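You operate a simulated robot arm through the tools that you are given. There is no shell and no other tool.

You are at the controls of a simulated robot arm. One attempt, no reset.

JOB
Load the grey tray with hand cream YM57 and the yellow lid, then push it back.
Fine: the lid is in the lids drawer, shut it again; slide the tray 7 to 17 cm back from the edge, don't lift it. Set down upright: what you pick out.

Only the result counts: the job must be done as asked and must still hold three seconds after the hand-in. Knocking over, shifting, dropping, spilling or breaking anything else fails it. A push-on lid holds only when it is set on centred and level and pressed home; a screw cap is set on level and turned clockwise until tight.

ROBOT AND FRAMES
A 7-joint arm with a two-finger parallel gripper, fixed in place. Base frame: the origin is at the foot of the arm, x ahead of it, y to its left, z up. Lengths are in mm, angles in degrees, forces in N, time in s.
With the tool pointing down near the work surface it reaches from about 340 to 880 mm from the base axis. Its first joint turns from -143.0 to 143.0 degrees. Payload 3 kg.
Tool frame: the origin (TCP) lies between the finger pads and is the grasp point; the fingertips stand 30 mm ahead of it; z points along the fingers, y is the line along which they close. Largest opening 94 mm; finger width 28, thickness 10; the body of the gripper, 50 by 96 mm, starts 55 mm behind the TCP.
Orientation is that of the tool frame in the base frame, as a unit quaternion [x, y, z, w]. With the fingers straight down and closing along the base's y, the tool's x points along the base's -x, its y along +y and its z along -z.

CONTROLS
- The arm moves only by the tool nudge_tool. Its arguments are lists of equal length, an entry for each row: "translation": the shift along the base's x, y, z in mm, a list of three; "dr": the turn, a rotation vector about the base's x, y, z in degrees, a list of three; "gripper": the opening, from 0 (shut) to 1 (fully open). In form: {"translation": [[dx, dy, dz], ...], "dr": [[rx, ry, rz], ...], "gripper": [gripper, ...]}. A call has 1 to 20 rows; each row shifts and turns the commanded pose from where the row before left it. Each row takes 0.2 s and may step no farther than 50 mm and 8.6 degrees from the row before; otherwise, or with a gripper value out of range, the whole call is refused. A pose out of reach is approached as far as the arm can. The call stops where the force on the tool passes 40 N (or 10 N more than at its start, if that is more) or the arm is blocked; 0.2 s more then pass. Each finger travels about 72 mm/s and halts on what it meets, pressing with about 25 N; the grip force reading is that of the motor and also rises with nothing between the fingers. The clock runs only during rows and for 0.2 s after the last one: add rows that do not move to give the fingers time. It gives the time, the measured TCP pose, the force on the tool (base axes), the opening and the grip force at its end, in the units of the frame above (readings bear some noise), with the torque about the TCP (base axes, N m) and any sound that the robot's microphone picked up.
- Cameras (640 x 400 px; columns grow to the right, rows downward): "scene" is fixed at [56.1, -505.5, 1458.2]; the picture's right is [0.56, -0.83, 0.00], its down [-0.57, -0.39, -0.73] and it looks along [0.60, 0.41, -0.69] (base axes); focal length 255 px, centre (320, 200). "wrist" rides on the gripper at [76, 14, -103] in the tool frame; the picture's right is [-0.18, 0.98, 0.00], its down [-0.75, -0.14, -0.64] and it looks along [-0.63, -0.12, 0.77] (tool axes); focal length 243 px, centre (320, 200). There is no depth. A picture from a camera that has moved, and an enlarged one, comes with that camera's place and axes in the base frame and with its lens. The place of the scene camera against the robot may be out by one fixed shift of up to 18 mm in any direction.
- capture(camera): a new picture of that camera. The clock stands still meanwhile.
- zoom(camera, box): a new picture of the part [left, top, right, bottom] of that camera's present view, enlarged. The clock stands still meanwhile.
- job_done(): hands the job in; it is judged then, once.

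Nothing tells you positions but the pictures and the camera data. Unless the task says otherwise, let go and move clear before handing in.

The tools are called after "Call:" by a JSON object that holds its "op" and its "data". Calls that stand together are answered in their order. nudge_tool: Moves the arm, as the interface text tells. Its arguments: {"type":"object","properties":{"translation":{"type":"array","items":{"type":"array","items":{"type":"number"}}},"dr":{"type":"array","items":{"type":"array","items":{"type":"number"}}},"gripper":{"type":"array","items":{"type":"number"}}},"required":["translation","dr","gripper"]} The other tools are called the same way: capture (camera) takes a picture; zoom (camera, box) takes an enlarged picture of a part of a camera's view; job_done () hands the job in.

At the start:

```text
time_s: 0.0
tool_pos: [498.8, 230.5, 1218.2]
ee_rot: [0.0, 1.0, 0.0, 0.0]
contact_force: [0.1, 0.1, -0.6]
ft_torque: [-0.02, 0.01, 0.01]
width: 93.9
finger_force: 0.1
```

scene: 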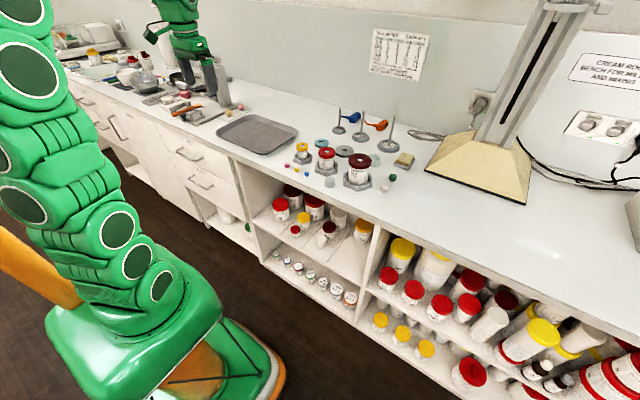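
wrist: 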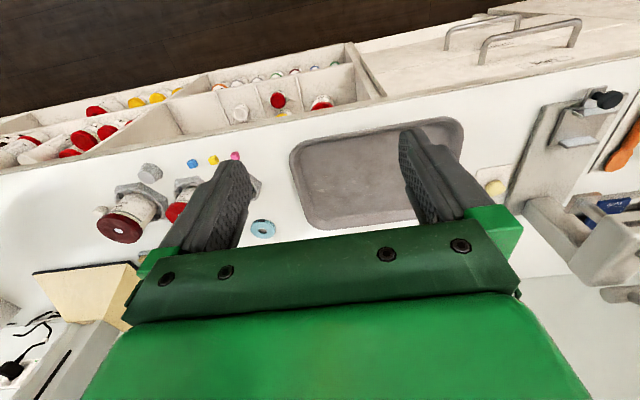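

I see a bench with a grey tray, jars, open shelves below, and drawers to the left. I'll enlarge parts of the scene to find jar YM57 and the lids drawer.

Call:
{"op": "zoom", "data": {"camera": "scene", "box": [270, 90, 430, 200]}}

Call:
{"op": "zoom", "data": {"camera": "scene", "box": [150, 100, 310, 240]}}

Call:
{"op": "zoom", "data": {"camera": "scene", "box": [240, 170, 400, 320]}}

Call:
{"op": "zoom", "data": {"camera": "scene", "box": [50, 30, 250, 150]}}

Call:
{"op": "zoom", "data": {"camera": "scene", "box": [360, 10, 440, 90]}}

Call:
{"op": "zoom", "data": {"camera": "scene", "box": [350, 220, 640, 400]}}

```text
3.64 times, centred on (350, 145) of scene
camera zoom: at [56.1, -505.5, 1458.2], right [0.56, -0.83, 0.0], down [-0.57, -0.39, -0.73], along [0.6, 0.41, -0.69], focal length 928 px, centre (211, 400)
```

zoom: 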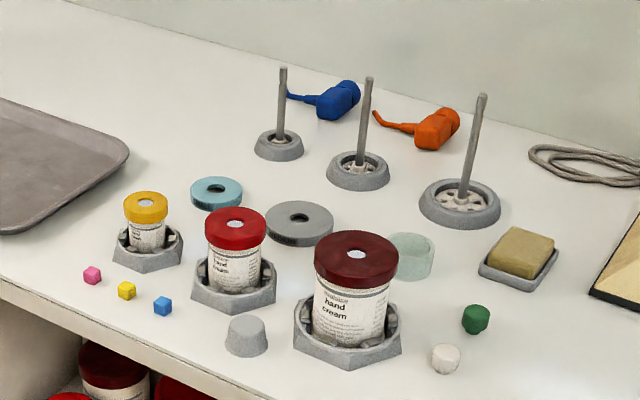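

```text
2.86 times, centred on (230, 170) of scene
camera zoom: at [56.1, -505.5, 1458.2], right [0.56, -0.83, 0.0], down [-0.57, -0.39, -0.73], along [0.6, 0.41, -0.69], focal length 729 px, centre (577, 286)
```

zoom: 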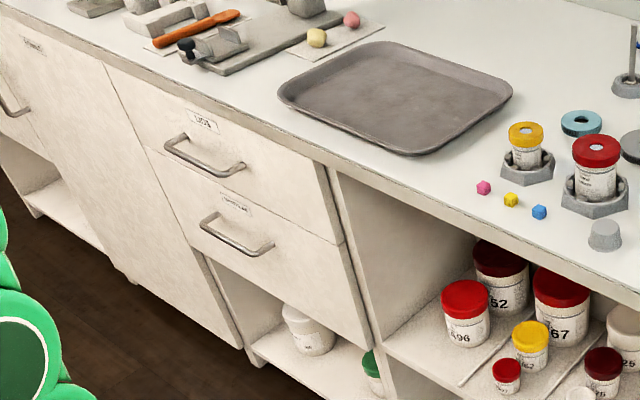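

```text
2.67 times, centred on (320, 245) of scene
camera zoom: at [56.1, -505.5, 1458.2], right [0.56, -0.83, 0.0], down [-0.57, -0.39, -0.73], along [0.6, 0.41, -0.69], focal length 681 px, centre (320, 80)
```

zoom: 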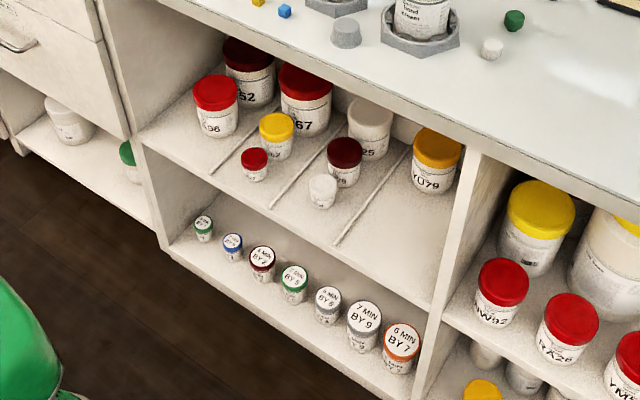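

```text
3.20 times, centred on (150, 90) of scene
camera zoom: at [56.1, -505.5, 1458.2], right [0.56, -0.83, 0.0], down [-0.57, -0.39, -0.73], along [0.6, 0.41, -0.69], focal length 817 px, centre (864, 552)
```

zoom: 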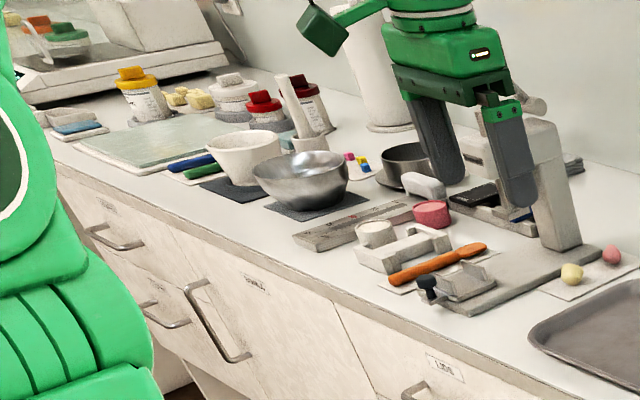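

```text
5.00 times, centred on (400, 50) of scene
camera zoom: at [56.1, -505.5, 1458.2], right [0.56, -0.83, 0.0], down [-0.57, -0.39, -0.73], along [0.6, 0.41, -0.69], focal length 1276 px, centre (-80, 950)
```

zoom: 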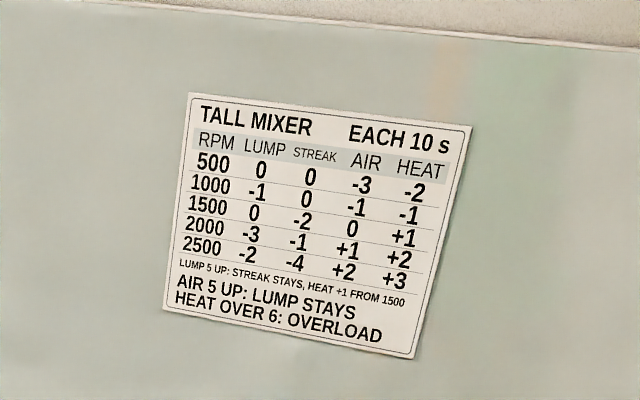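

```text
2.21 times, centred on (495, 310) of scene
camera zoom: at [56.1, -505.5, 1458.2], right [0.56, -0.83, 0.0], down [-0.57, -0.39, -0.73], along [0.6, 0.41, -0.69], focal length 563 px, centre (-66, -43)
```

zoom: 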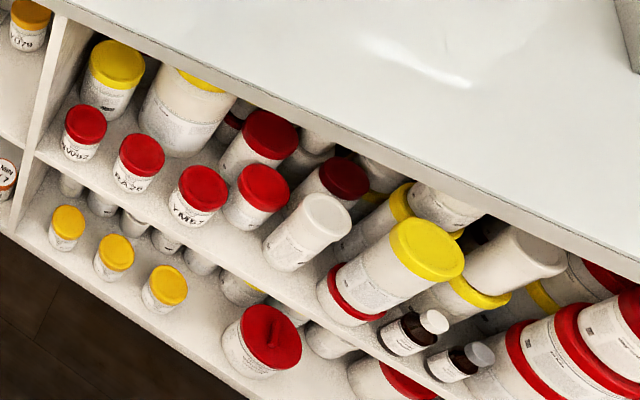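

I need the jar labels, so I'll zoom much closer on each shelf jar.

Call:
{"op": "zoom", "data": {"camera": "scene", "box": [375, 260, 465, 325]}}

Call:
{"op": "zoom", "data": {"camera": "scene", "box": [268, 180, 328, 240]}}

Call:
{"op": "zoom", "data": {"camera": "scene", "box": [310, 195, 380, 255]}}

Call:
{"op": "zoom", "data": {"camera": "scene", "box": [180, 120, 240, 180]}}

Call:
{"op": "zoom", "data": {"camera": "scene", "box": [360, 305, 440, 365]}}

Call:
{"op": "zoom", "data": {"camera": "scene", "box": [380, 225, 440, 285]}}

```text
6.15 times, centred on (420, 292) of scene
camera zoom: at [56.1, -505.5, 1458.2], right [0.56, -0.83, 0.0], down [-0.57, -0.39, -0.73], along [0.6, 0.41, -0.69], focal length 1571 px, centre (-295, -369)
```

zoom: 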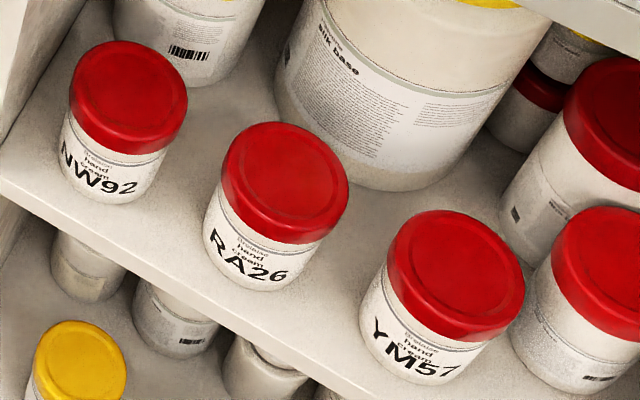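

```text
6.67 times, centred on (298, 210) of scene
camera zoom: at [56.1, -505.5, 1458.2], right [0.56, -0.83, 0.0], down [-0.57, -0.39, -0.73], along [0.6, 0.41, -0.69], focal length 1702 px, centre (467, 133)
```

zoom: 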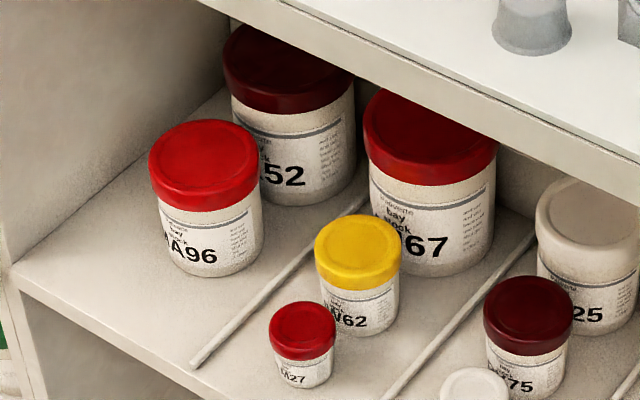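

```text
6.67 times, centred on (345, 225) of scene
camera zoom: at [56.1, -505.5, 1458.2], right [0.56, -0.83, 0.0], down [-0.57, -0.39, -0.73], along [0.6, 0.41, -0.69], focal length 1702 px, centre (153, 33)
```

zoom: 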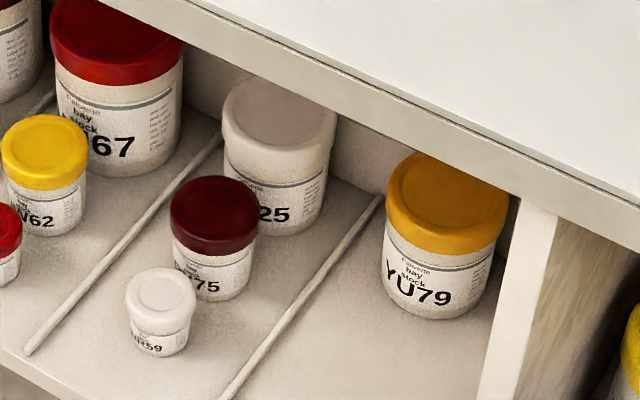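

```text
6.67 times, centred on (210, 150) of scene
camera zoom: at [56.1, -505.5, 1458.2], right [0.56, -0.83, 0.0], down [-0.57, -0.39, -0.73], along [0.6, 0.41, -0.69], focal length 1702 px, centre (1053, 533)
```

zoom: 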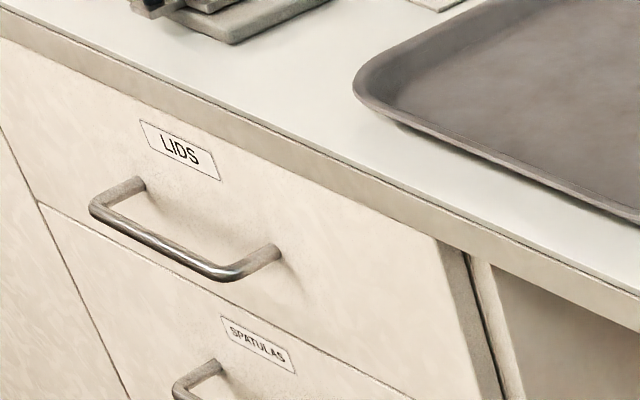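

```text
6.67 times, centred on (400, 335) of scene
camera zoom: at [56.1, -505.5, 1458.2], right [0.56, -0.83, 0.0], down [-0.57, -0.39, -0.73], along [0.6, 0.41, -0.69], focal length 1702 px, centre (-213, -700)
```

zoom: 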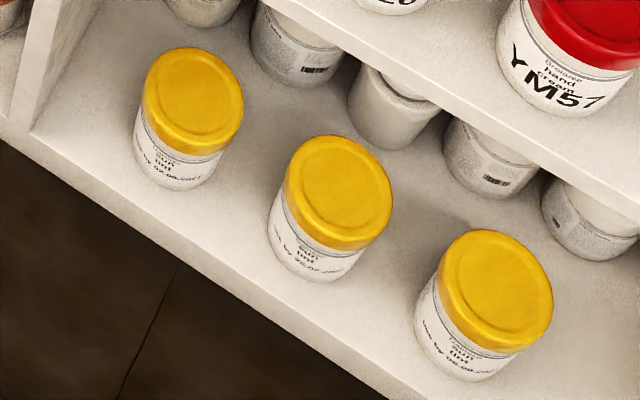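

```text
6.67 times, centred on (410, 255) of scene
camera zoom: at [56.1, -505.5, 1458.2], right [0.56, -0.83, 0.0], down [-0.57, -0.39, -0.73], along [0.6, 0.41, -0.69], focal length 1702 px, centre (-280, -167)
```

zoom: 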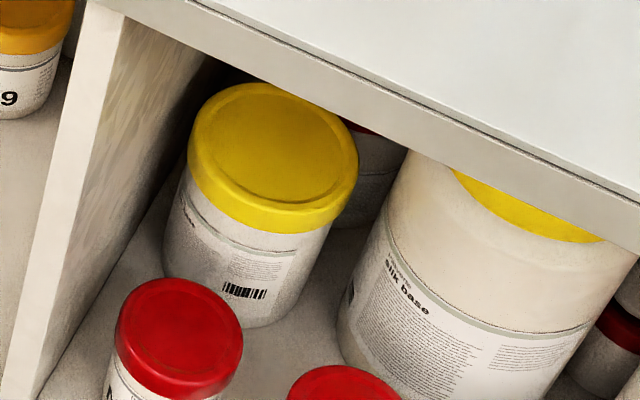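

Jar "YM57" looks to be on the top shelf of the right-hand cubby, and the LIDS drawer is the top drawer left of the shelf. I'll confirm the label and look at the bench geometry through the wrist camera.

Call:
{"op": "zoom", "data": {"camera": "scene", "box": [425, 285, 465, 325]}}

Call:
{"op": "zoom", "data": {"camera": "wrist", "box": [0, 60, 320, 260]}}

Call:
{"op": "zoom", "data": {"camera": "wrist", "box": [320, 0, 640, 260]}}

Call:
{"op": "zoom", "data": {"camera": "scene", "box": [430, 230, 640, 400]}}

```text
10.00 times, centred on (445, 305) of scene
camera zoom: at [56.1, -505.5, 1458.2], right [0.56, -0.83, 0.0], down [-0.57, -0.39, -0.73], along [0.6, 0.41, -0.69], focal length 2553 px, centre (-930, -850)
```

zoom: 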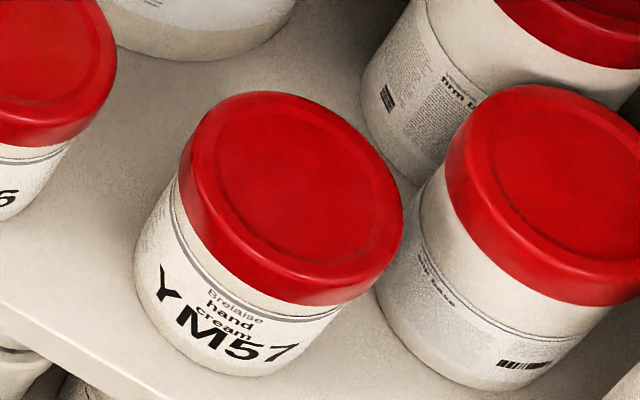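

```text
2.00 times, centred on (160, 160) of wrist
camera zoom: at [423.3, 245.3, 1319.2], right [0.18, 0.98, 0.0], down [0.75, -0.14, 0.64], along [0.63, -0.12, -0.77], focal length 485 px, centre (640, 280)
```

zoom: 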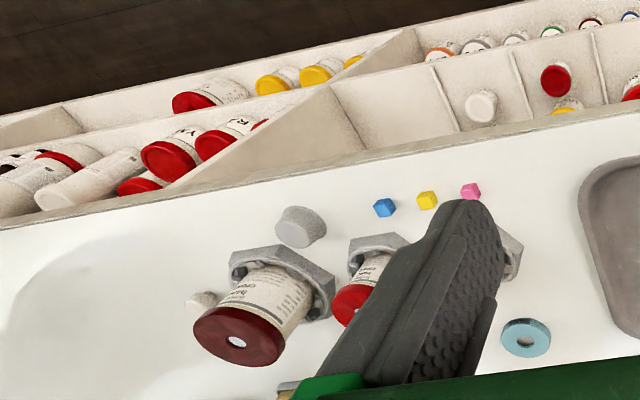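

```text
1.54 times, centred on (480, 130) of wrist
camera zoom: at [423.3, 245.3, 1319.2], right [0.18, 0.98, 0.0], down [0.75, -0.14, 0.64], along [0.63, -0.12, -0.77], focal length 373 px, centre (74, 308)
```

zoom: 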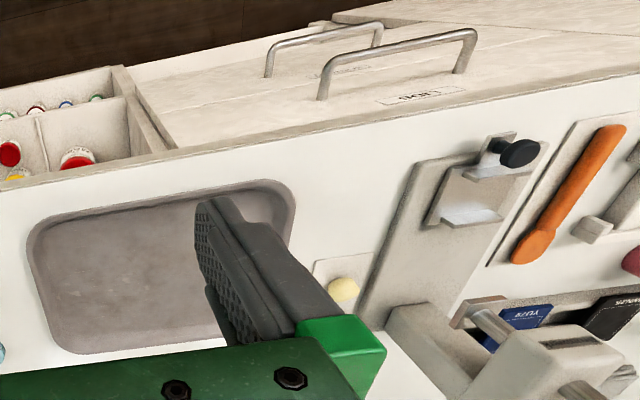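

```text
2.35 times, centred on (535, 315) of scene
camera zoom: at [56.1, -505.5, 1458.2], right [0.56, -0.83, 0.0], down [-0.57, -0.39, -0.73], along [0.6, 0.41, -0.69], focal length 601 px, centre (-186, -71)
```

zoom: 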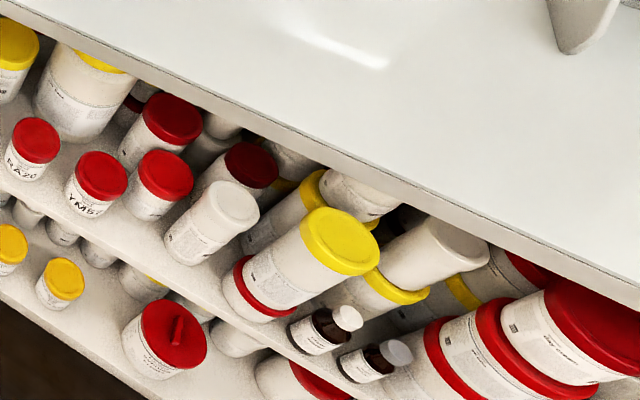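

YM57 is confirmed, and triangulating puts the bench edge at x≈582 and the top at z≈888. Next I'll move the arm in front of the LIDS drawer, off the bench side, to view its handle with the wrist camera.

Call:
{"op": "nudge_tool", "data": {"translation": [[-33, 10, -6], [-33, 30, -20], [-33, 36, -24], [0, 40, -24], [0, 40, -24], [0, 40, -24], [0, 40, -24], [0, 40, -24], [0, 40, -24], [0, 40, -24], [0, 14, 0], [0, 0, 0]], "dr": [[0, 0, 0], [0, 0, 0], [0, 0, 0], [0, 0, 0], [0, 0, 0], [0, 0, 0], [0, 0, 0], [0, 0, 0], [0, 0, 0], [0, 0, 0], [0, 0, 0], [0, 0, 0]], "gripper": [1, 1, 1, 1, 1, 1, 1, 1, 1, 1, 1, 1]}}

Call:
{"op": "capture", "data": {"camera": "wrist"}}

Call:
{"op": "capture", "data": {"camera": "scene"}}

```text
refused: row 3 steps farther than a row can; nothing moved
```

```text
taken
camera wrist: at [423.3, 245.3, 1319.2], right [0.18, 0.98, 0.0], down [0.75, -0.14, 0.64], along [0.63, -0.12, -0.77], focal length 243 px, centre (320, 200)
```

wrist: 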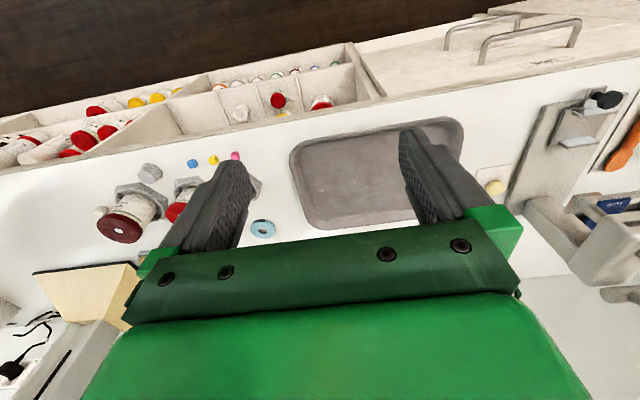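

```text
taken
```

scene: 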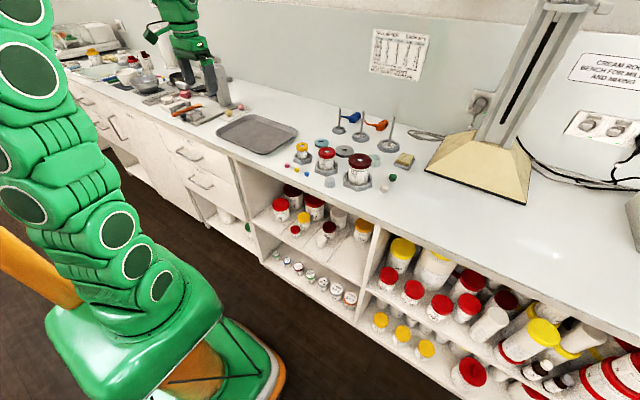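

The move was refused because one step was too long, so nothing has changed. I'll resend it with smaller steps, still heading to about (400, 600, 1000).

Call:
{"op": "nudge_tool", "data": {"translation": [[-33, 10, -6], [-33, 25, -15], [-33, 25, -20], [0, 40, -24], [0, 40, -24], [0, 40, -24], [0, 40, -24], [0, 40, -24], [0, 40, -24], [0, 40, -24], [0, 30, -10], [0, 0, 0]], "dr": [[0, 0, 0], [0, 0, 0], [0, 0, 0], [0, 0, 0], [0, 0, 0], [0, 0, 0], [0, 0, 0], [0, 0, 0], [0, 0, 0], [0, 0, 0], [0, 0, 0], [0, 0, 0]], "gripper": [1, 1, 1, 1, 1, 1, 1, 1, 1, 1, 1, 1]}}

Call:
{"op": "capture", "data": {"camera": "wrist"}}

Call:
{"op": "capture", "data": {"camera": "scene"}}

```text
time_s: 2.6
tool_pos: [401.4, 600.6, 997.2]
ee_rot: [0.0, 1.0, 0.001, 0.0]
contact_force: [-0.5, -0.3, 0.1]
ft_torque: [0.0, -0.01, -0.02]
width: 94.1
finger_force: 0.0
```

```text
taken
camera wrist: at [324.6, 615.5, 1100.1], right [0.19, 0.98, 0.0], down [0.75, -0.14, 0.64], along [0.63, -0.12, -0.77], focal length 243 px, centre (320, 200)
```

wrist: 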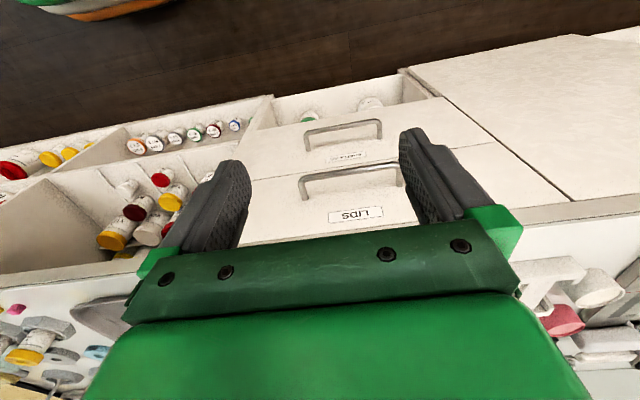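

```text
taken
```

scene: 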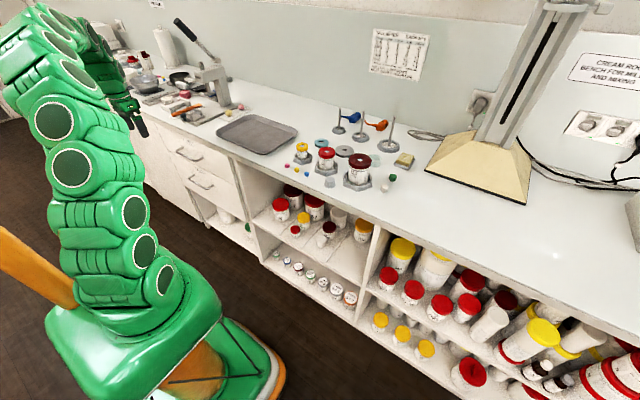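

The LIDS drawer handle is visible in the wrist picture. I'll zoom in to locate it precisely.

Call:
{"op": "zoom", "data": {"camera": "wrist", "box": [240, 90, 420, 250]}}

Call:
{"op": "zoom", "data": {"camera": "scene", "box": [150, 120, 250, 200]}}

```text
2.50 times, centred on (330, 170) of wrist
camera zoom: at [324.6, 615.5, 1100.1], right [0.19, 0.98, 0.0], down [0.75, -0.14, 0.64], along [0.63, -0.12, -0.77], focal length 606 px, centre (295, 275)
```

zoom: 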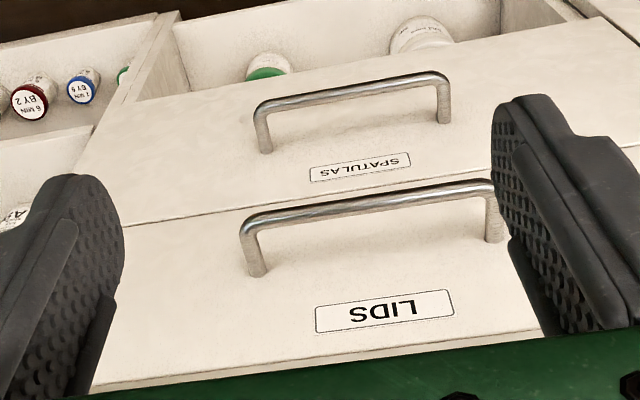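

```text
5.00 times, centred on (200, 160) of scene
camera zoom: at [56.1, -505.5, 1458.2], right [0.56, -0.83, 0.0], down [-0.57, -0.39, -0.73], along [0.6, 0.41, -0.69], focal length 1276 px, centre (920, 400)
```

zoom: 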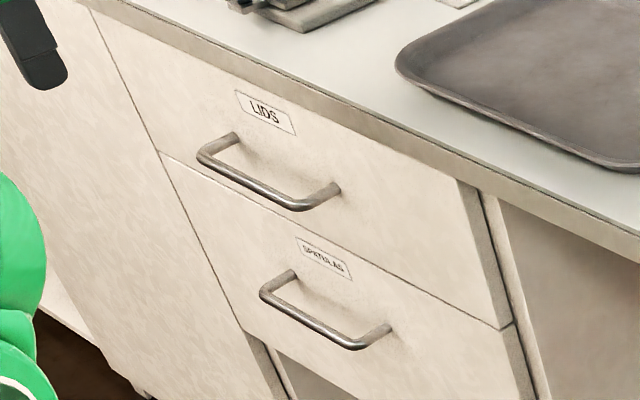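

The LIDS handle bar runs y≈540–700 at x≈548, z≈770, and the drawer front is at x≈590. I'll turn the tool to horizontal (pointing +x, closing vertically) so it can grip the bar.

Call:
{"op": "nudge_tool", "data": {"translation": [[0, 0, 0], [0, 0, 0], [0, 0, 0], [0, 0, 0], [0, 0, 0], [0, 0, 0], [0, 0, 0], [0, 0, 0], [0, 0, 0], [0, 0, 0], [0, 0, 0], [0, 0, 0]], "dr": [[0, 0, -8.182], [0, 0, -8.182], [0, 0, -8.182], [0, 0, -8.182], [0, 0, -8.182], [0, 0, -8.182], [0, 0, -8.182], [0, 0, -8.182], [0, 0, -8.182], [0, 0, -8.182], [0, 0, -8.18], [0, 0, 0]], "gripper": [1, 1, 1, 1, 1, 1, 1, 1, 1, 1, 1, 1]}}

```text
time_s: 5.2
tool_pos: [401.1, 599.3, 998.4]
ee_rot: [0.707, 0.707, 0.001, 0.0]
contact_force: [0.3, 0.8, -0.3]
ft_torque: [0.02, 0.01, -0.01]
width: 94.0
finger_force: 0.1
```

The yaw turn reached its target. Now I'll tilt the tool forward to horizontal.

Call:
{"op": "nudge_tool", "data": {"translation": [[0, 2, -10], [0, 2, -10], [0, 2, -10], [0, 2, -10], [0, 2, -10], [0, 2, -10], [0, 2, -10], [0, 2, -10], [0, 2, -10], [0, 2, -10], [0, 0, -10], [0, 0, 0]], "dr": [[0, -8.182, 0], [0, -8.182, 0], [0, -8.182, 0], [0, -8.182, 0], [0, -8.182, 0], [0, -8.182, 0], [0, -8.182, 0], [0, -8.182, 0], [0, -8.182, 0], [0, -8.182, 0], [0, -8.18, 0], [0, 0, 0]], "gripper": [1, 1, 1, 1, 1, 1, 1, 1, 1, 1, 1, 1]}}

Call:
{"op": "capture", "data": {"camera": "wrist"}}

Call:
{"op": "capture", "data": {"camera": "scene"}}

```text
time_s: 8.0
tool_pos: [475.4, 491.6, 997.7]
ee_rot: [0.643, 0.612, 0.305, 0.345]
contact_force: [-0.2, 1.2, -0.3]
ft_torque: [0.01, -0.02, -0.02]
width: 94.0
finger_force: 0.0
out of reach, approached as far as the arm can: row 6, 7, 8, 9, 10, 11
stopped in row 12: the arm was blocked; the commanded pose is now the measured one
```

```text
taken
camera wrist: at [405.8, 575.9, 1064.3], right [0.56, -0.2, 0.81], down [-0.65, -0.7, 0.28], along [0.51, -0.68, -0.52], focal length 243 px, centre (320, 200)
```

wrist: 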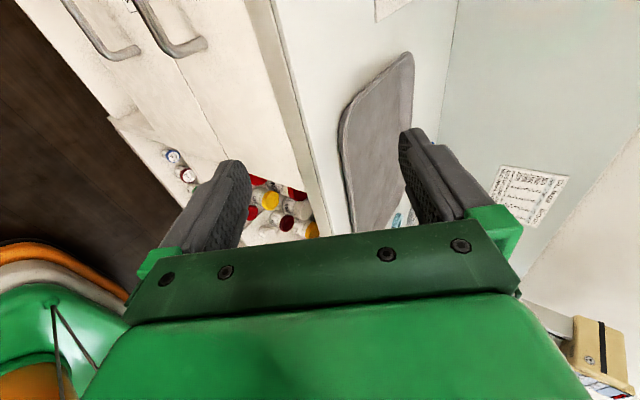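

```text
taken
```

scene: 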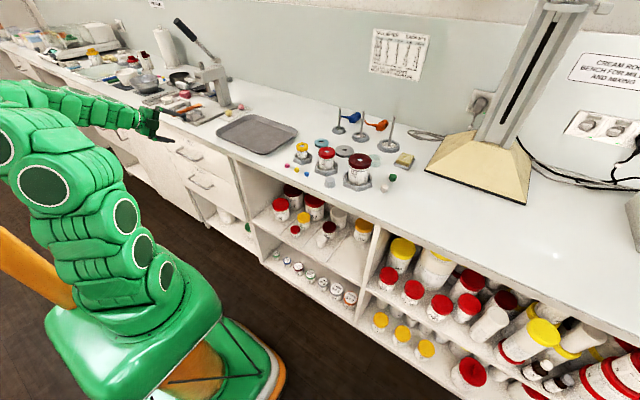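

The arm hits a joint limit at about 55° of tilt. A 45° forward-down grip works too and clears the bench edge, so I'll level the axes at 45° and move in front of the handle.

Call:
{"op": "nudge_tool", "data": {"translation": [[-20, 10, 0], [-10, 20, 0], [0, 30, -10], [0, 30, -20], [0, 30, -20], [0, 8, -30], [0, 0, -30], [0, 0, 0]], "dr": [[0, 5, 1.8], [0, 5, 1.9], [0, 0, 0], [0, 0, 0], [0, 0, 0], [0, 0, 0], [0, 0, 0], [0, 0, 0]], "gripper": [1, 1, 1, 1, 1, 1, 1, 1]}}

Call:
{"op": "capture", "data": {"camera": "wrist"}}

```text
time_s: 9.8
tool_pos: [448.1, 585.3, 921.3]
ee_rot: [0.644, 0.665, 0.258, 0.277]
contact_force: [0.3, -0.5, 0.0]
ft_torque: [-0.03, -0.02, -0.01]
width: 94.1
finger_force: 0.0
out of reach, approached as far as the arm can: row 5, 6, 7
```

```text
taken
camera wrist: at [385.2, 664.6, 1001.0], right [0.7, -0.15, 0.69], down [-0.54, -0.75, 0.38], along [0.47, -0.64, -0.61], focal length 243 px, centre (320, 200)
```

wrist: 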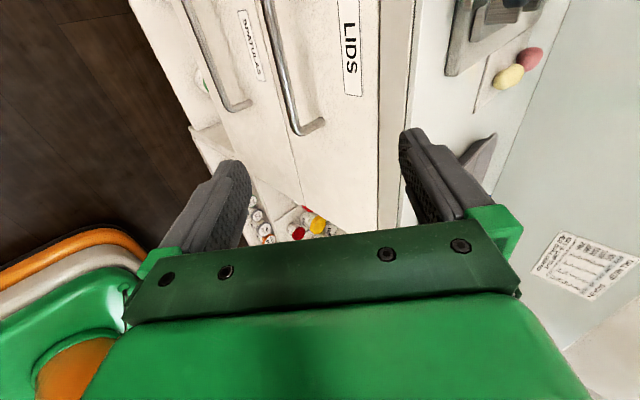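

This turn direction runs into wrist limits. I'll return to tool-down and turn the other way, a yaw of +180° from here, which should leave more wrist range.

Call:
{"op": "nudge_tool", "data": {"translation": [[-8, -5, 18], [-8, -5, 18], [-8, -5, 18], [-8, -5, 18], [-8, 0, 18], [-5, 0, 22], [0, 0, 0]], "dr": [[0, 7.5, 0], [0, 7.5, 0], [0, 7.5, 0], [0, 7.5, 0], [0, 7.5, 0], [0, 7.5, 0], [0, 0, 0]], "gripper": [1, 1, 1, 1, 1, 1, 1]}}

```text
time_s: 11.4
tool_pos: [403.1, 567.4, 1033.2]
ee_rot: [0.695, 0.719, -0.006, 0.006]
contact_force: [0.2, -0.7, 0.1]
ft_torque: [-0.02, -0.03, 0.01]
width: 94.1
finger_force: 0.0
```

Now I'll yaw +178° to the opposite side.

Call:
{"op": "nudge_tool", "data": {"translation": [[0, 3, -3], [0, 3, -3], [0, 3, -3], [0, 3, -3], [0, 3, -3], [0, 3, -3], [0, 3, -3], [0, 3, -3], [0, 3, -3], [0, 3, -3], [0, 0, 0], [0, 0, 0], [0, 0, 0], [0, 0, 0], [0, 0, 0], [0, 0, 0], [0, 0, 0], [0, 0, 0], [0, 0, 0], [0, 0, 0]], "dr": [[0, 0, 8.4], [0, 0, 8.4], [0, 0, 8.4], [0, 0, 8.4], [0, 0, 8.4], [0, 0, 8.4], [0, 0, 8.4], [0, 0, 8.4], [0, 0, 8.4], [0, 0, 8.4], [0, 0, 8.4], [0, 0, 8.4], [0, 0, 8.4], [0, 0, 8.4], [0, 0, 8.4], [0, 0, 8.4], [0, 0, 8.4], [0, 0, 8.4], [0, 0, 8.4], [0, 0, 8.4]], "gripper": [1, 1, 1, 1, 1, 1, 1, 1, 1, 1, 1, 1, 1, 1, 1, 1, 1, 1, 1, 1]}}

Call:
{"op": "nudge_tool", "data": {"translation": [[0, 0, 0], [0, 0, 0], [0, 0, 0]], "dr": [[0, 0, 5], [0, 0, 5], [0, 0, 0]], "gripper": [1, 1, 1]}}

```text
time_s: 15.6
tool_pos: [404.2, 597.0, 1003.6]
ee_rot: [-0.642, 0.767, 0.006, 0.005]
contact_force: [0.2, 0.1, -0.2]
ft_torque: [-0.03, 0.0, 0.01]
width: 93.8
finger_force: 0.0
```

```text
time_s: 16.4
tool_pos: [403.6, 596.3, 1003.8]
ee_rot: [-0.706, 0.708, 0.006, 0.005]
contact_force: [0.0, -0.6, -0.4]
ft_torque: [0.01, 0.0, 0.02]
width: 93.9
finger_force: 0.0
```

Yaw reached. Now I'll tilt the tool forward 45°.

Call:
{"op": "nudge_tool", "data": {"translation": [[0, 4, -15], [0, 4, -15], [0, 4, -15], [0, 4, -15], [0, 4, -15], [0, 4, -15], [0, 0, 0]], "dr": [[0, -7.5, 0], [0, -7.5, 0], [0, -7.5, 0], [0, -7.5, 0], [0, -7.5, 0], [0, -7.5, 0], [0, 0, 0]], "gripper": [1, 1, 1, 1, 1, 1, 1]}}

Call:
{"op": "capture", "data": {"camera": "wrist"}}

Call:
{"op": "capture", "data": {"camera": "scene"}}

```text
time_s: 18.0
tool_pos: [403.1, 621.0, 912.8]
ee_rot: [0.654, -0.652, 0.265, -0.276]
contact_force: [0.4, 0.6, 0.2]
ft_torque: [0.05, -0.01, 0.01]
width: 94.0
finger_force: 0.0
```

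```text
taken
camera wrist: at [322.1, 544.0, 973.7], right [-0.7, 0.19, -0.69], down [-0.36, 0.74, 0.56], along [0.62, 0.64, -0.45], focal length 243 px, centre (320, 200)
```

wrist: 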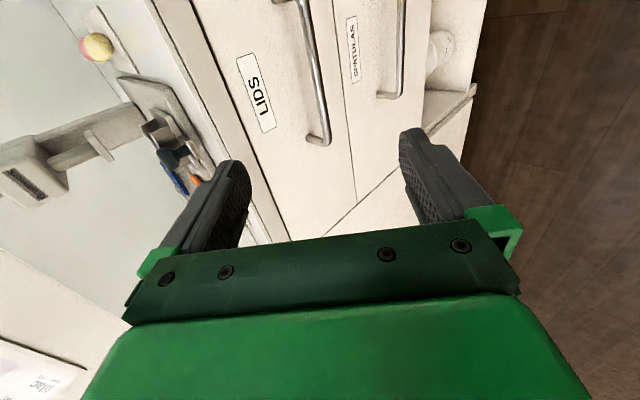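

```text
taken
```

scene: 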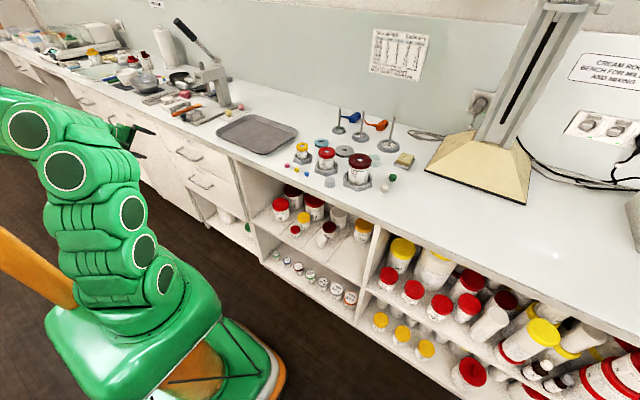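

The tilt works this way. I'll zoom to refine the handle's position.

Call:
{"op": "zoom", "data": {"camera": "wrist", "box": [220, 0, 440, 160]}}

```text
2.50 times, centred on (330, 80) of wrist
camera zoom: at [322.1, 544.0, 973.7], right [-0.7, 0.19, -0.69], down [-0.36, 0.74, 0.56], along [0.62, 0.64, -0.45], focal length 606 px, centre (295, 500)
```

zoom: 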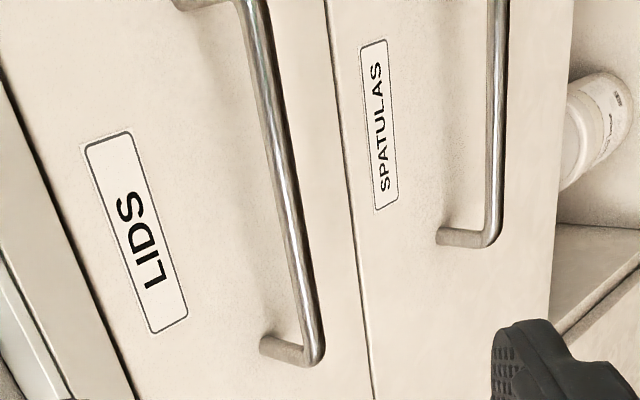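

The bar is at x≈550, z≈770 and the drawer front at x≈592. I'll narrow the gripper and approach along the tool axis in two stages.

Call:
{"op": "nudge_tool", "data": {"translation": [[28, 0, -27], [28, 0, -27], [28, 0, -26], [0, 0, 0], [0, 0, 0]], "dr": [[0, 0, 0], [0, 0, 0], [0, 0, 0], [0, 0, 0], [0, 0, 0]], "gripper": [0.6, 0.36, 0.36, 0.36, 0.36]}}

Call:
{"op": "capture", "data": {"camera": "wrist"}}

```text
time_s: 19.2
tool_pos: [487.3, 620.6, 833.1]
ee_rot: [0.654, -0.653, 0.264, -0.276]
contact_force: [-0.4, 0.2, 0.0]
ft_torque: [0.01, 0.01, 0.0]
width: 33.8
finger_force: 0.0
```

```text
taken
camera wrist: at [406.0, 543.7, 893.9], right [-0.7, 0.19, -0.69], down [-0.36, 0.74, 0.57], along [0.62, 0.64, -0.45], focal length 243 px, centre (320, 200)
```

wrist: 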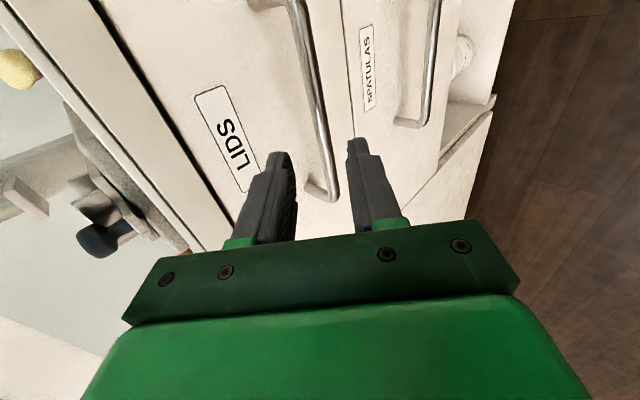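

The bar sits between the fingers' lines, and this view confirms it at x≈551, z≈771. I'll advance and close on it.

Call:
{"op": "nudge_tool", "data": {"translation": [[15, 0, -15], [15, 0, -15], [15, 0, -15], [12, 0, -12], [0, 0, 0]], "dr": [[0, 0, 0], [0, 0, 0], [0, 0, 0], [0, 0, 0], [0, 0, 0]], "gripper": [0.36, 0.36, 0.36, 0.36, 0.36]}}

Call:
{"op": "capture", "data": {"camera": "wrist"}}

```text
time_s: 20.4
tool_pos: [543.8, 620.5, 776.1]
ee_rot: [0.655, -0.652, 0.265, -0.276]
contact_force: [-6.6, -0.7, 0.7]
ft_torque: [-0.03, -0.03, -0.11]
width: 31.7
finger_force: 0.1
```

```text
taken
camera wrist: at [462.8, 543.8, 836.7], right [-0.7, 0.19, -0.69], down [-0.36, 0.74, 0.57], along [0.62, 0.64, -0.45], focal length 243 px, centre (320, 200)
```

wrist: 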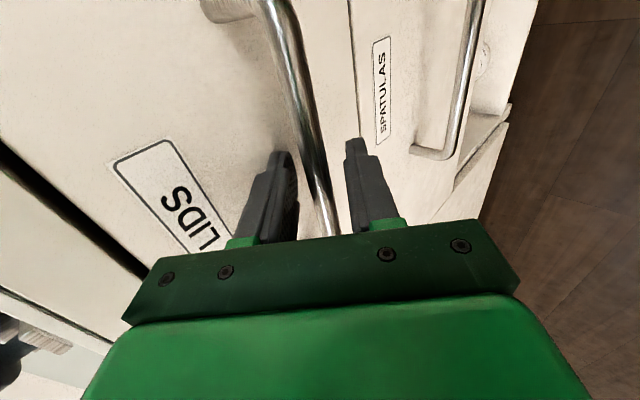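

The upper fingertip is lightly touching the drawer front. I'll back off slightly and close on the bar.

Call:
{"op": "nudge_tool", "data": {"translation": [[-5, 0, 2], [0, 0, 0], [0, 0, 0], [0, 0, 0]], "dr": [[0, 0, 0], [0, 0, 0], [0, 0, 0], [0, 0, 0]], "gripper": [0.36, 0, 0, 0]}}

```text
time_s: 21.4
tool_pos: [540.0, 619.6, 779.3]
ee_rot: [0.654, -0.653, 0.265, -0.276]
contact_force: [1.8, -3.3, 18.0]
ft_torque: [-0.8, -0.02, 0.19]
width: 16.3
finger_force: 45.4
```

The bar is gripped at 16 mm. I'll pull the drawer out slowly.

Call:
{"op": "nudge_tool", "data": {"translation": [[-8, 0, 0], [-10, 0, 0], [-10, 0, 0], [-10, 0, 0], [-10, 0, 0]], "dr": [[0, 0, 0], [0, 0, 0], [0, 0, 0], [0, 0, 0], [0, 0, 0]], "gripper": [0, 0, 0, 0, 0]}}

Call:
{"op": "capture", "data": {"camera": "scene"}}

```text
time_s: 22.5
tool_pos: [501.3, 620.0, 778.8]
ee_rot: [0.654, -0.652, 0.265, -0.276]
contact_force: [0.4, -0.2, 12.5]
ft_torque: [-0.91, -0.08, 0.05]
width: 16.0
finger_force: 45.2
stopped in row 5: the force on the tool passed its limit at 42 N (the readings are from after the stop); the commanded pose is now the measured one
```

```text
taken
```

scene: 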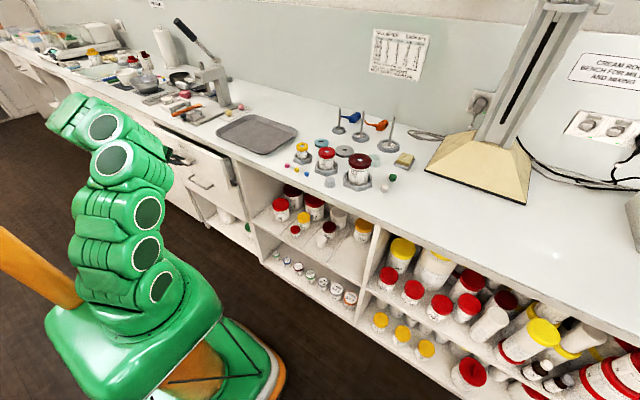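

The drawer is opening. I'll keep pulling more gently.

Call:
{"op": "nudge_tool", "data": {"translation": [[-3, 0, 0], [-6, 0, 0], [-6, 0, 0], [-6, 0, 0], [-6, 0, 0], [-6, 0, 0], [-6, 0, 0], [-6, 0, 0], [-6, 0, 0], [-6, 0, 0], [-6, 0, 0], [-6, 0, 0], [-6, 0, 0], [-6, 0, 0], [-6, 0, 0], [-6, 0, 0], [-6, 0, 0], [-6, 0, 0], [-6, 0, 0], [-3, 0, 0]], "dr": [[0, 0, 0], [0, 0, 0], [0, 0, 0], [0, 0, 0], [0, 0, 0], [0, 0, 0], [0, 0, 0], [0, 0, 0], [0, 0, 0], [0, 0, 0], [0, 0, 0], [0, 0, 0], [0, 0, 0], [0, 0, 0], [0, 0, 0], [0, 0, 0], [0, 0, 0], [0, 0, 0], [0, 0, 0], [0, 0, 0]], "gripper": [0, 0, 0, 0, 0, 0, 0, 0, 0, 0, 0, 0, 0, 0, 0, 0, 0, 0, 0, 0]}}

Call:
{"op": "capture", "data": {"camera": "wrist"}}

```text
time_s: 26.7
tool_pos: [385.7, 619.8, 779.1]
ee_rot: [0.654, -0.653, 0.265, -0.276]
contact_force: [0.7, -1.2, 22.8]
ft_torque: [-0.6, -0.04, 0.33]
width: 16.4
finger_force: 45.3
```

```text
taken
camera wrist: at [303.9, 543.5, 839.5], right [-0.7, 0.19, -0.69], down [-0.36, 0.74, 0.56], along [0.62, 0.64, -0.45], focal length 243 px, centre (320, 200)
```

wrist: 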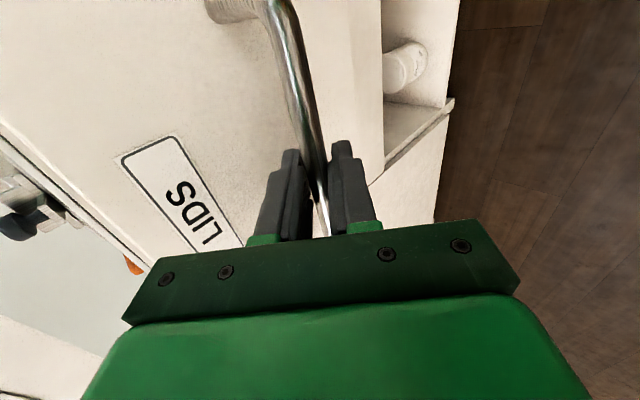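

About 155 mm is open. I'll pull about 80 mm more.

Call:
{"op": "nudge_tool", "data": {"translation": [[-3, 0, 0], [-6, 0, 0], [-6, 0, 0], [-6, 0, 0], [-6, 0, 0], [-6, 0, 0], [-6, 0, 0], [-6, 0, 0], [-6, 0, 0], [-6, 0, 0], [-6, 0, 0], [-6, 0, 0], [-6, 0, 0], [-6, 0, 0], [-3, 0, 0]], "dr": [[0, 0, 0], [0, 0, 0], [0, 0, 0], [0, 0, 0], [0, 0, 0], [0, 0, 0], [0, 0, 0], [0, 0, 0], [0, 0, 0], [0, 0, 0], [0, 0, 0], [0, 0, 0], [0, 0, 0], [0, 0, 0], [0, 0, 0]], "gripper": [0, 0, 0, 0, 0, 0, 0, 0, 0, 0, 0, 0, 0, 0, 0]}}

Call:
{"op": "capture", "data": {"camera": "scene"}}

```text
time_s: 29.6
tool_pos: [307.9, 620.1, 778.3]
ee_rot: [0.654, -0.653, 0.266, -0.275]
contact_force: [-0.2, -4.5, 5.5]
ft_torque: [-0.36, -0.06, 0.7]
width: 16.3
finger_force: 44.8
stopped in row 14: the force on the tool passed its limit at 41 N (the readings are from after the stop); the commanded pose is now the measured one
```

```text
taken
```

scene: 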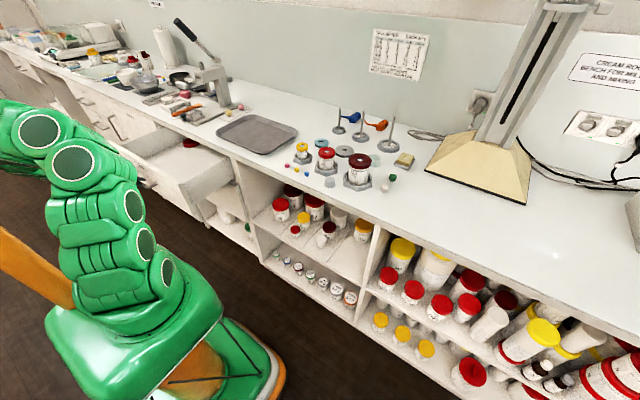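

The drawer is open about 232 mm, and I can see a red lid inside. I'll release the bar and back out along the tool axis.

Call:
{"op": "nudge_tool", "data": {"translation": [[0, 0, 0], [0, 0, 0], [0, 0, 0], [-15, 0, 15], [-15, 0, 15], [-15, 0, 15], [-15, 0, 15], [-10, 0, 25], [0, 0, 35], [0, 0, 35], [0, 0, 35], [0, 0, 0]], "dr": [[0, 0, 0], [0, 0, 0], [0, 0, 0], [0, 0, 0], [0, 0, 0], [0, 0, 0], [0, 0, 0], [0, 0, 0], [0, 0, 0], [0, 0, 0], [0, 0, 0], [0, 0, 0]], "gripper": [0.33, 0.33, 0.33, 0.33, 0.33, 0.33, 0.33, 0.33, 0.33, 0.33, 0.33, 0.33]}}

Call:
{"op": "capture", "data": {"camera": "wrist"}}

Call:
{"op": "capture", "data": {"camera": "scene"}}

```text
time_s: 32.5
tool_pos: [256.1, 609.4, 930.7]
ee_rot: [-0.653, 0.664, -0.273, 0.24]
contact_force: [-0.2, -0.5, -1.5]
ft_torque: [-0.02, 0.0, 0.02]
width: 31.0
finger_force: 0.0
stopped in row 12: the arm was blocked; the commanded pose is now the measured one
```

```text
taken
camera wrist: at [174.5, 539.4, 998.6], right [-0.72, 0.18, -0.67], down [-0.31, 0.79, 0.54], along [0.62, 0.59, -0.51], focal length 243 px, centre (320, 200)
```

wrist: 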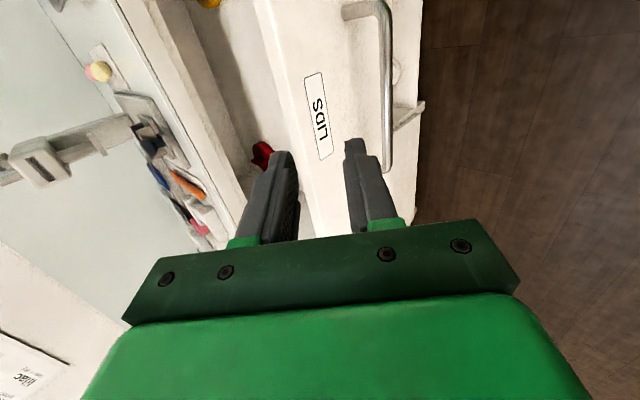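

```text
taken
```

scene: 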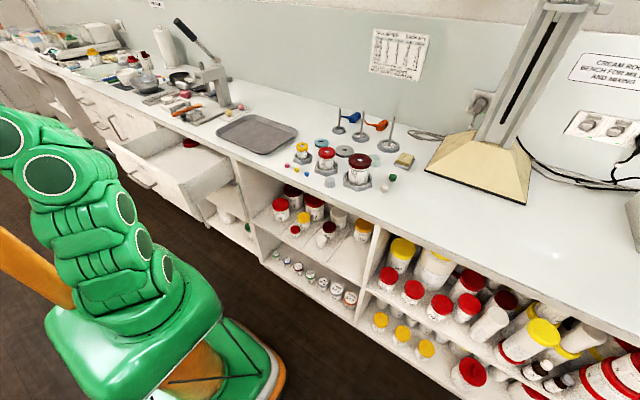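

I've backed clear of the handle, and a yellow lid is just visible in the drawer. I'll return the tool to vertical above the drawer to look inside.

Call:
{"op": "nudge_tool", "data": {"translation": [[14, -3, 13], [14, -3, 13], [14, -3, 13], [14, -3, 13], [14, -3, 13], [14, -3, 13], [20, -10, 20], [20, -10, 20], [0, 0, 0]], "dr": [[0, 7.1, 0.3], [0, 7.1, 0.3], [0, 7.1, 0.3], [0, 7.1, 0.3], [0, 7.1, 0.3], [0, 7.1, 0.3], [0, 0, 0], [0, 0, 0], [0, 0, 0]], "gripper": [0.33, 0.5, 0.8, 1, 1, 1, 1, 1, 1]}}

Call:
{"op": "capture", "data": {"camera": "wrist"}}

```text
time_s: 34.5
tool_pos: [377.9, 572.7, 1051.1]
ee_rot: [0.718, -0.695, 0.013, 0.01]
contact_force: [-0.3, -0.1, 0.2]
ft_torque: [0.0, 0.02, 0.03]
width: 93.7
finger_force: 0.1
```

```text
taken
camera wrist: at [365.5, 500.0, 1155.0], right [-0.99, 0.15, -0.01], down [0.11, 0.78, 0.62], along [0.1, 0.61, -0.79], focal length 243 px, centre (320, 200)
```

wrist: 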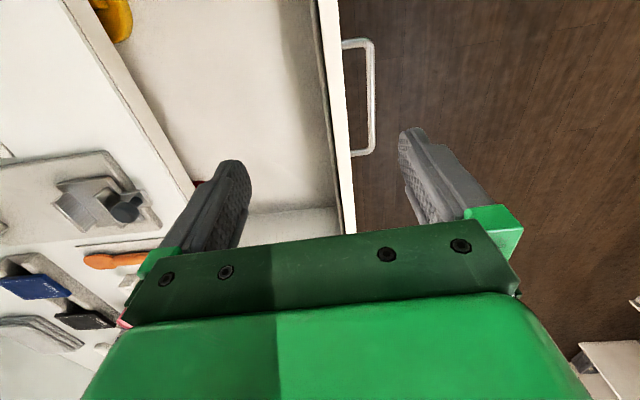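

The yellow lid is near the drawer's back right corner, close to the bench edge. I'll shift toward -y for a better view.

Call:
{"op": "nudge_tool", "data": {"translation": [[0, -30, 0], [0, -40, 0], [0, -40, 0], [0, -30, 0], [0, 0, 0]], "dr": [[0, 0, 0.6], [0, 0, 0.6], [0, 0, 0.6], [0, 0, 0], [0, 0, 0]], "gripper": [1, 1, 1, 1, 1]}}

Call:
{"op": "capture", "data": {"camera": "wrist"}}

Call:
{"op": "zoom", "data": {"camera": "scene", "box": [110, 110, 250, 220]}}

```text
time_s: 35.6
tool_pos: [376.4, 432.2, 1051.7]
ee_rot: [0.73, -0.683, 0.013, 0.009]
contact_force: [-0.4, 0.2, 0.8]
ft_torque: [0.0, 0.05, -0.03]
width: 93.8
finger_force: 0.0
```

```text
taken
camera wrist: at [367.0, 360.0, 1155.6], right [-0.99, 0.12, -0.01], down [0.09, 0.78, 0.62], along [0.08, 0.61, -0.79], focal length 243 px, centre (320, 200)
```

wrist: 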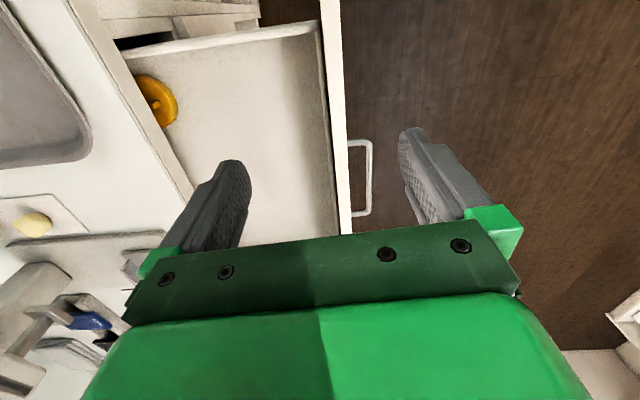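

```text
3.64 times, centred on (180, 165) of scene
camera zoom: at [56.1, -505.5, 1458.2], right [0.56, -0.83, 0.0], down [-0.57, -0.39, -0.73], along [0.6, 0.41, -0.69], focal length 928 px, centre (829, 327)
```

zoom: 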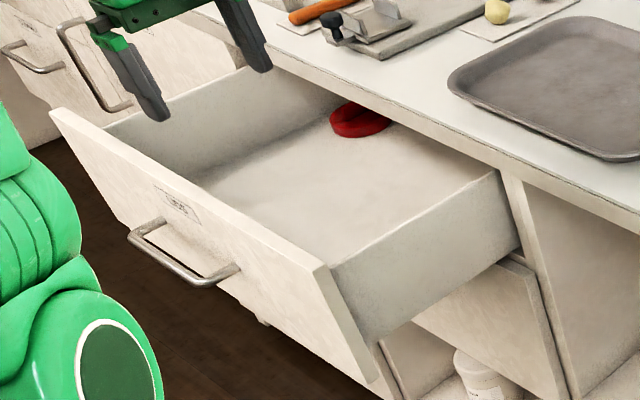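

I can see the yellow lid with a grip feature on it, and a red lid further left. I'll zoom in.

Call:
{"op": "zoom", "data": {"camera": "wrist", "box": [90, 20, 250, 160]}}

```text
2.86 times, centred on (170, 90) of wrist
camera zoom: at [367.0, 360.0, 1155.6], right [-0.99, 0.12, -0.01], down [0.09, 0.78, 0.62], along [0.08, 0.61, -0.79], focal length 693 px, centre (749, 514)
```

zoom: 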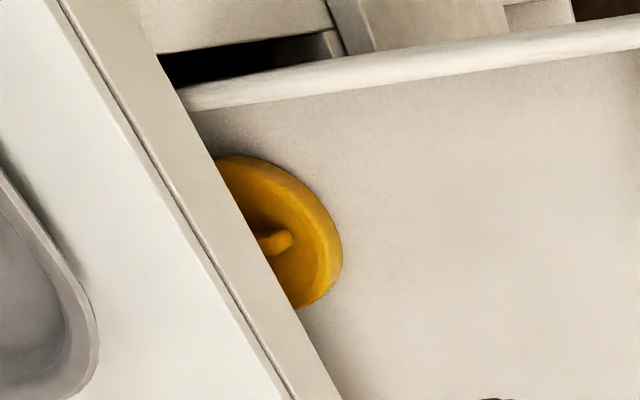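

The lid sits partly under the bench overhang, at x≈640–690. I'll yaw back so the camera looks forward, and lower it for a better view under the edge.

Call:
{"op": "nudge_tool", "data": {"translation": [[2, 5, -8], [2, 5, -8], [2, 5, -8], [2, 5, -8], [2, 5, -8], [2, 5, -8], [2, 5, -8], [2, 5, -8], [2, 5, -8], [2, 5, -8], [2, 5, -8], [0, 0, -8], [0, 0, 0]], "dr": [[0, 0, -7.82], [0, 0, -7.82], [0, 0, -7.82], [0, 0, -7.82], [0, 0, -7.82], [0, 0, -7.82], [0, 0, -7.82], [0, 0, -7.82], [0, 0, -7.82], [0, 0, -7.82], [0, 0, -7.82], [0, 0, -7.82], [0, 0, 0]], "gripper": [1, 1, 1, 1, 1, 1, 1, 1, 1, 1, 1, 1, 1]}}

Call:
{"op": "capture", "data": {"camera": "wrist"}}

```text
time_s: 38.5
tool_pos: [400.2, 488.8, 955.0]
ee_rot: [0.001, 1.0, -0.002, -0.016]
contact_force: [0.5, 0.1, 1.4]
ft_torque: [0.01, 0.0, 0.0]
width: 94.2
finger_force: 0.0
```

```text
taken
camera wrist: at [326.9, 504.2, 1059.1], right [0.19, 0.98, -0.01], down [0.77, -0.14, 0.62], along [0.61, -0.12, -0.79], focal length 243 px, centre (320, 200)
```

wrist: 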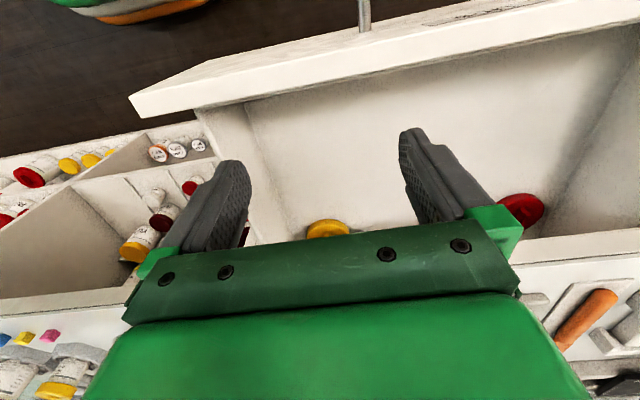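

Triangulation puts the yellow lid's centre near (662, 447) with radius about 43, and a grip bar on top running roughly along x. I'll tilt the tool forward to look under the bench edge.

Call:
{"op": "nudge_tool", "data": {"translation": [[0, -5, 0], [0, -5, 0], [0, -5, 0], [0, -5, 0], [0, 0, 0], [0, 0, 0], [0, 0, 0]], "dr": [[0, -8, 0], [0, -8, 0], [0, -8, 0], [0, -8, 0], [0, -8, 0], [0, -7, 0], [0, 0, 0]], "gripper": [1, 1, 1, 1, 1, 1, 1]}}

Call:
{"op": "capture", "data": {"camera": "wrist"}}

```text
time_s: 39.9
tool_pos: [416.5, 450.7, 935.5]
ee_rot: [0.132, 0.957, 0.04, 0.255]
contact_force: [0.1, 0.2, -0.1]
ft_torque: [0.0, -0.02, 0.01]
width: 94.1
finger_force: 0.0
stopped in row 7: the arm was blocked; the commanded pose is now the measured one
```

```text
taken
camera wrist: at [304.6, 484.3, 989.3], right [0.38, 0.9, 0.23], down [0.28, -0.35, 0.9], along [0.88, -0.28, -0.38], focal length 243 px, centre (320, 200)
```

wrist: 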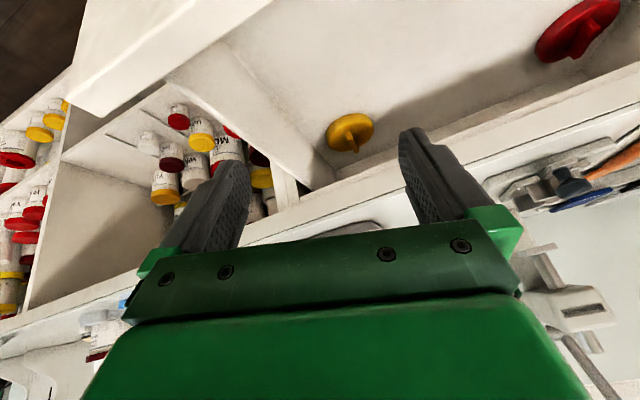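

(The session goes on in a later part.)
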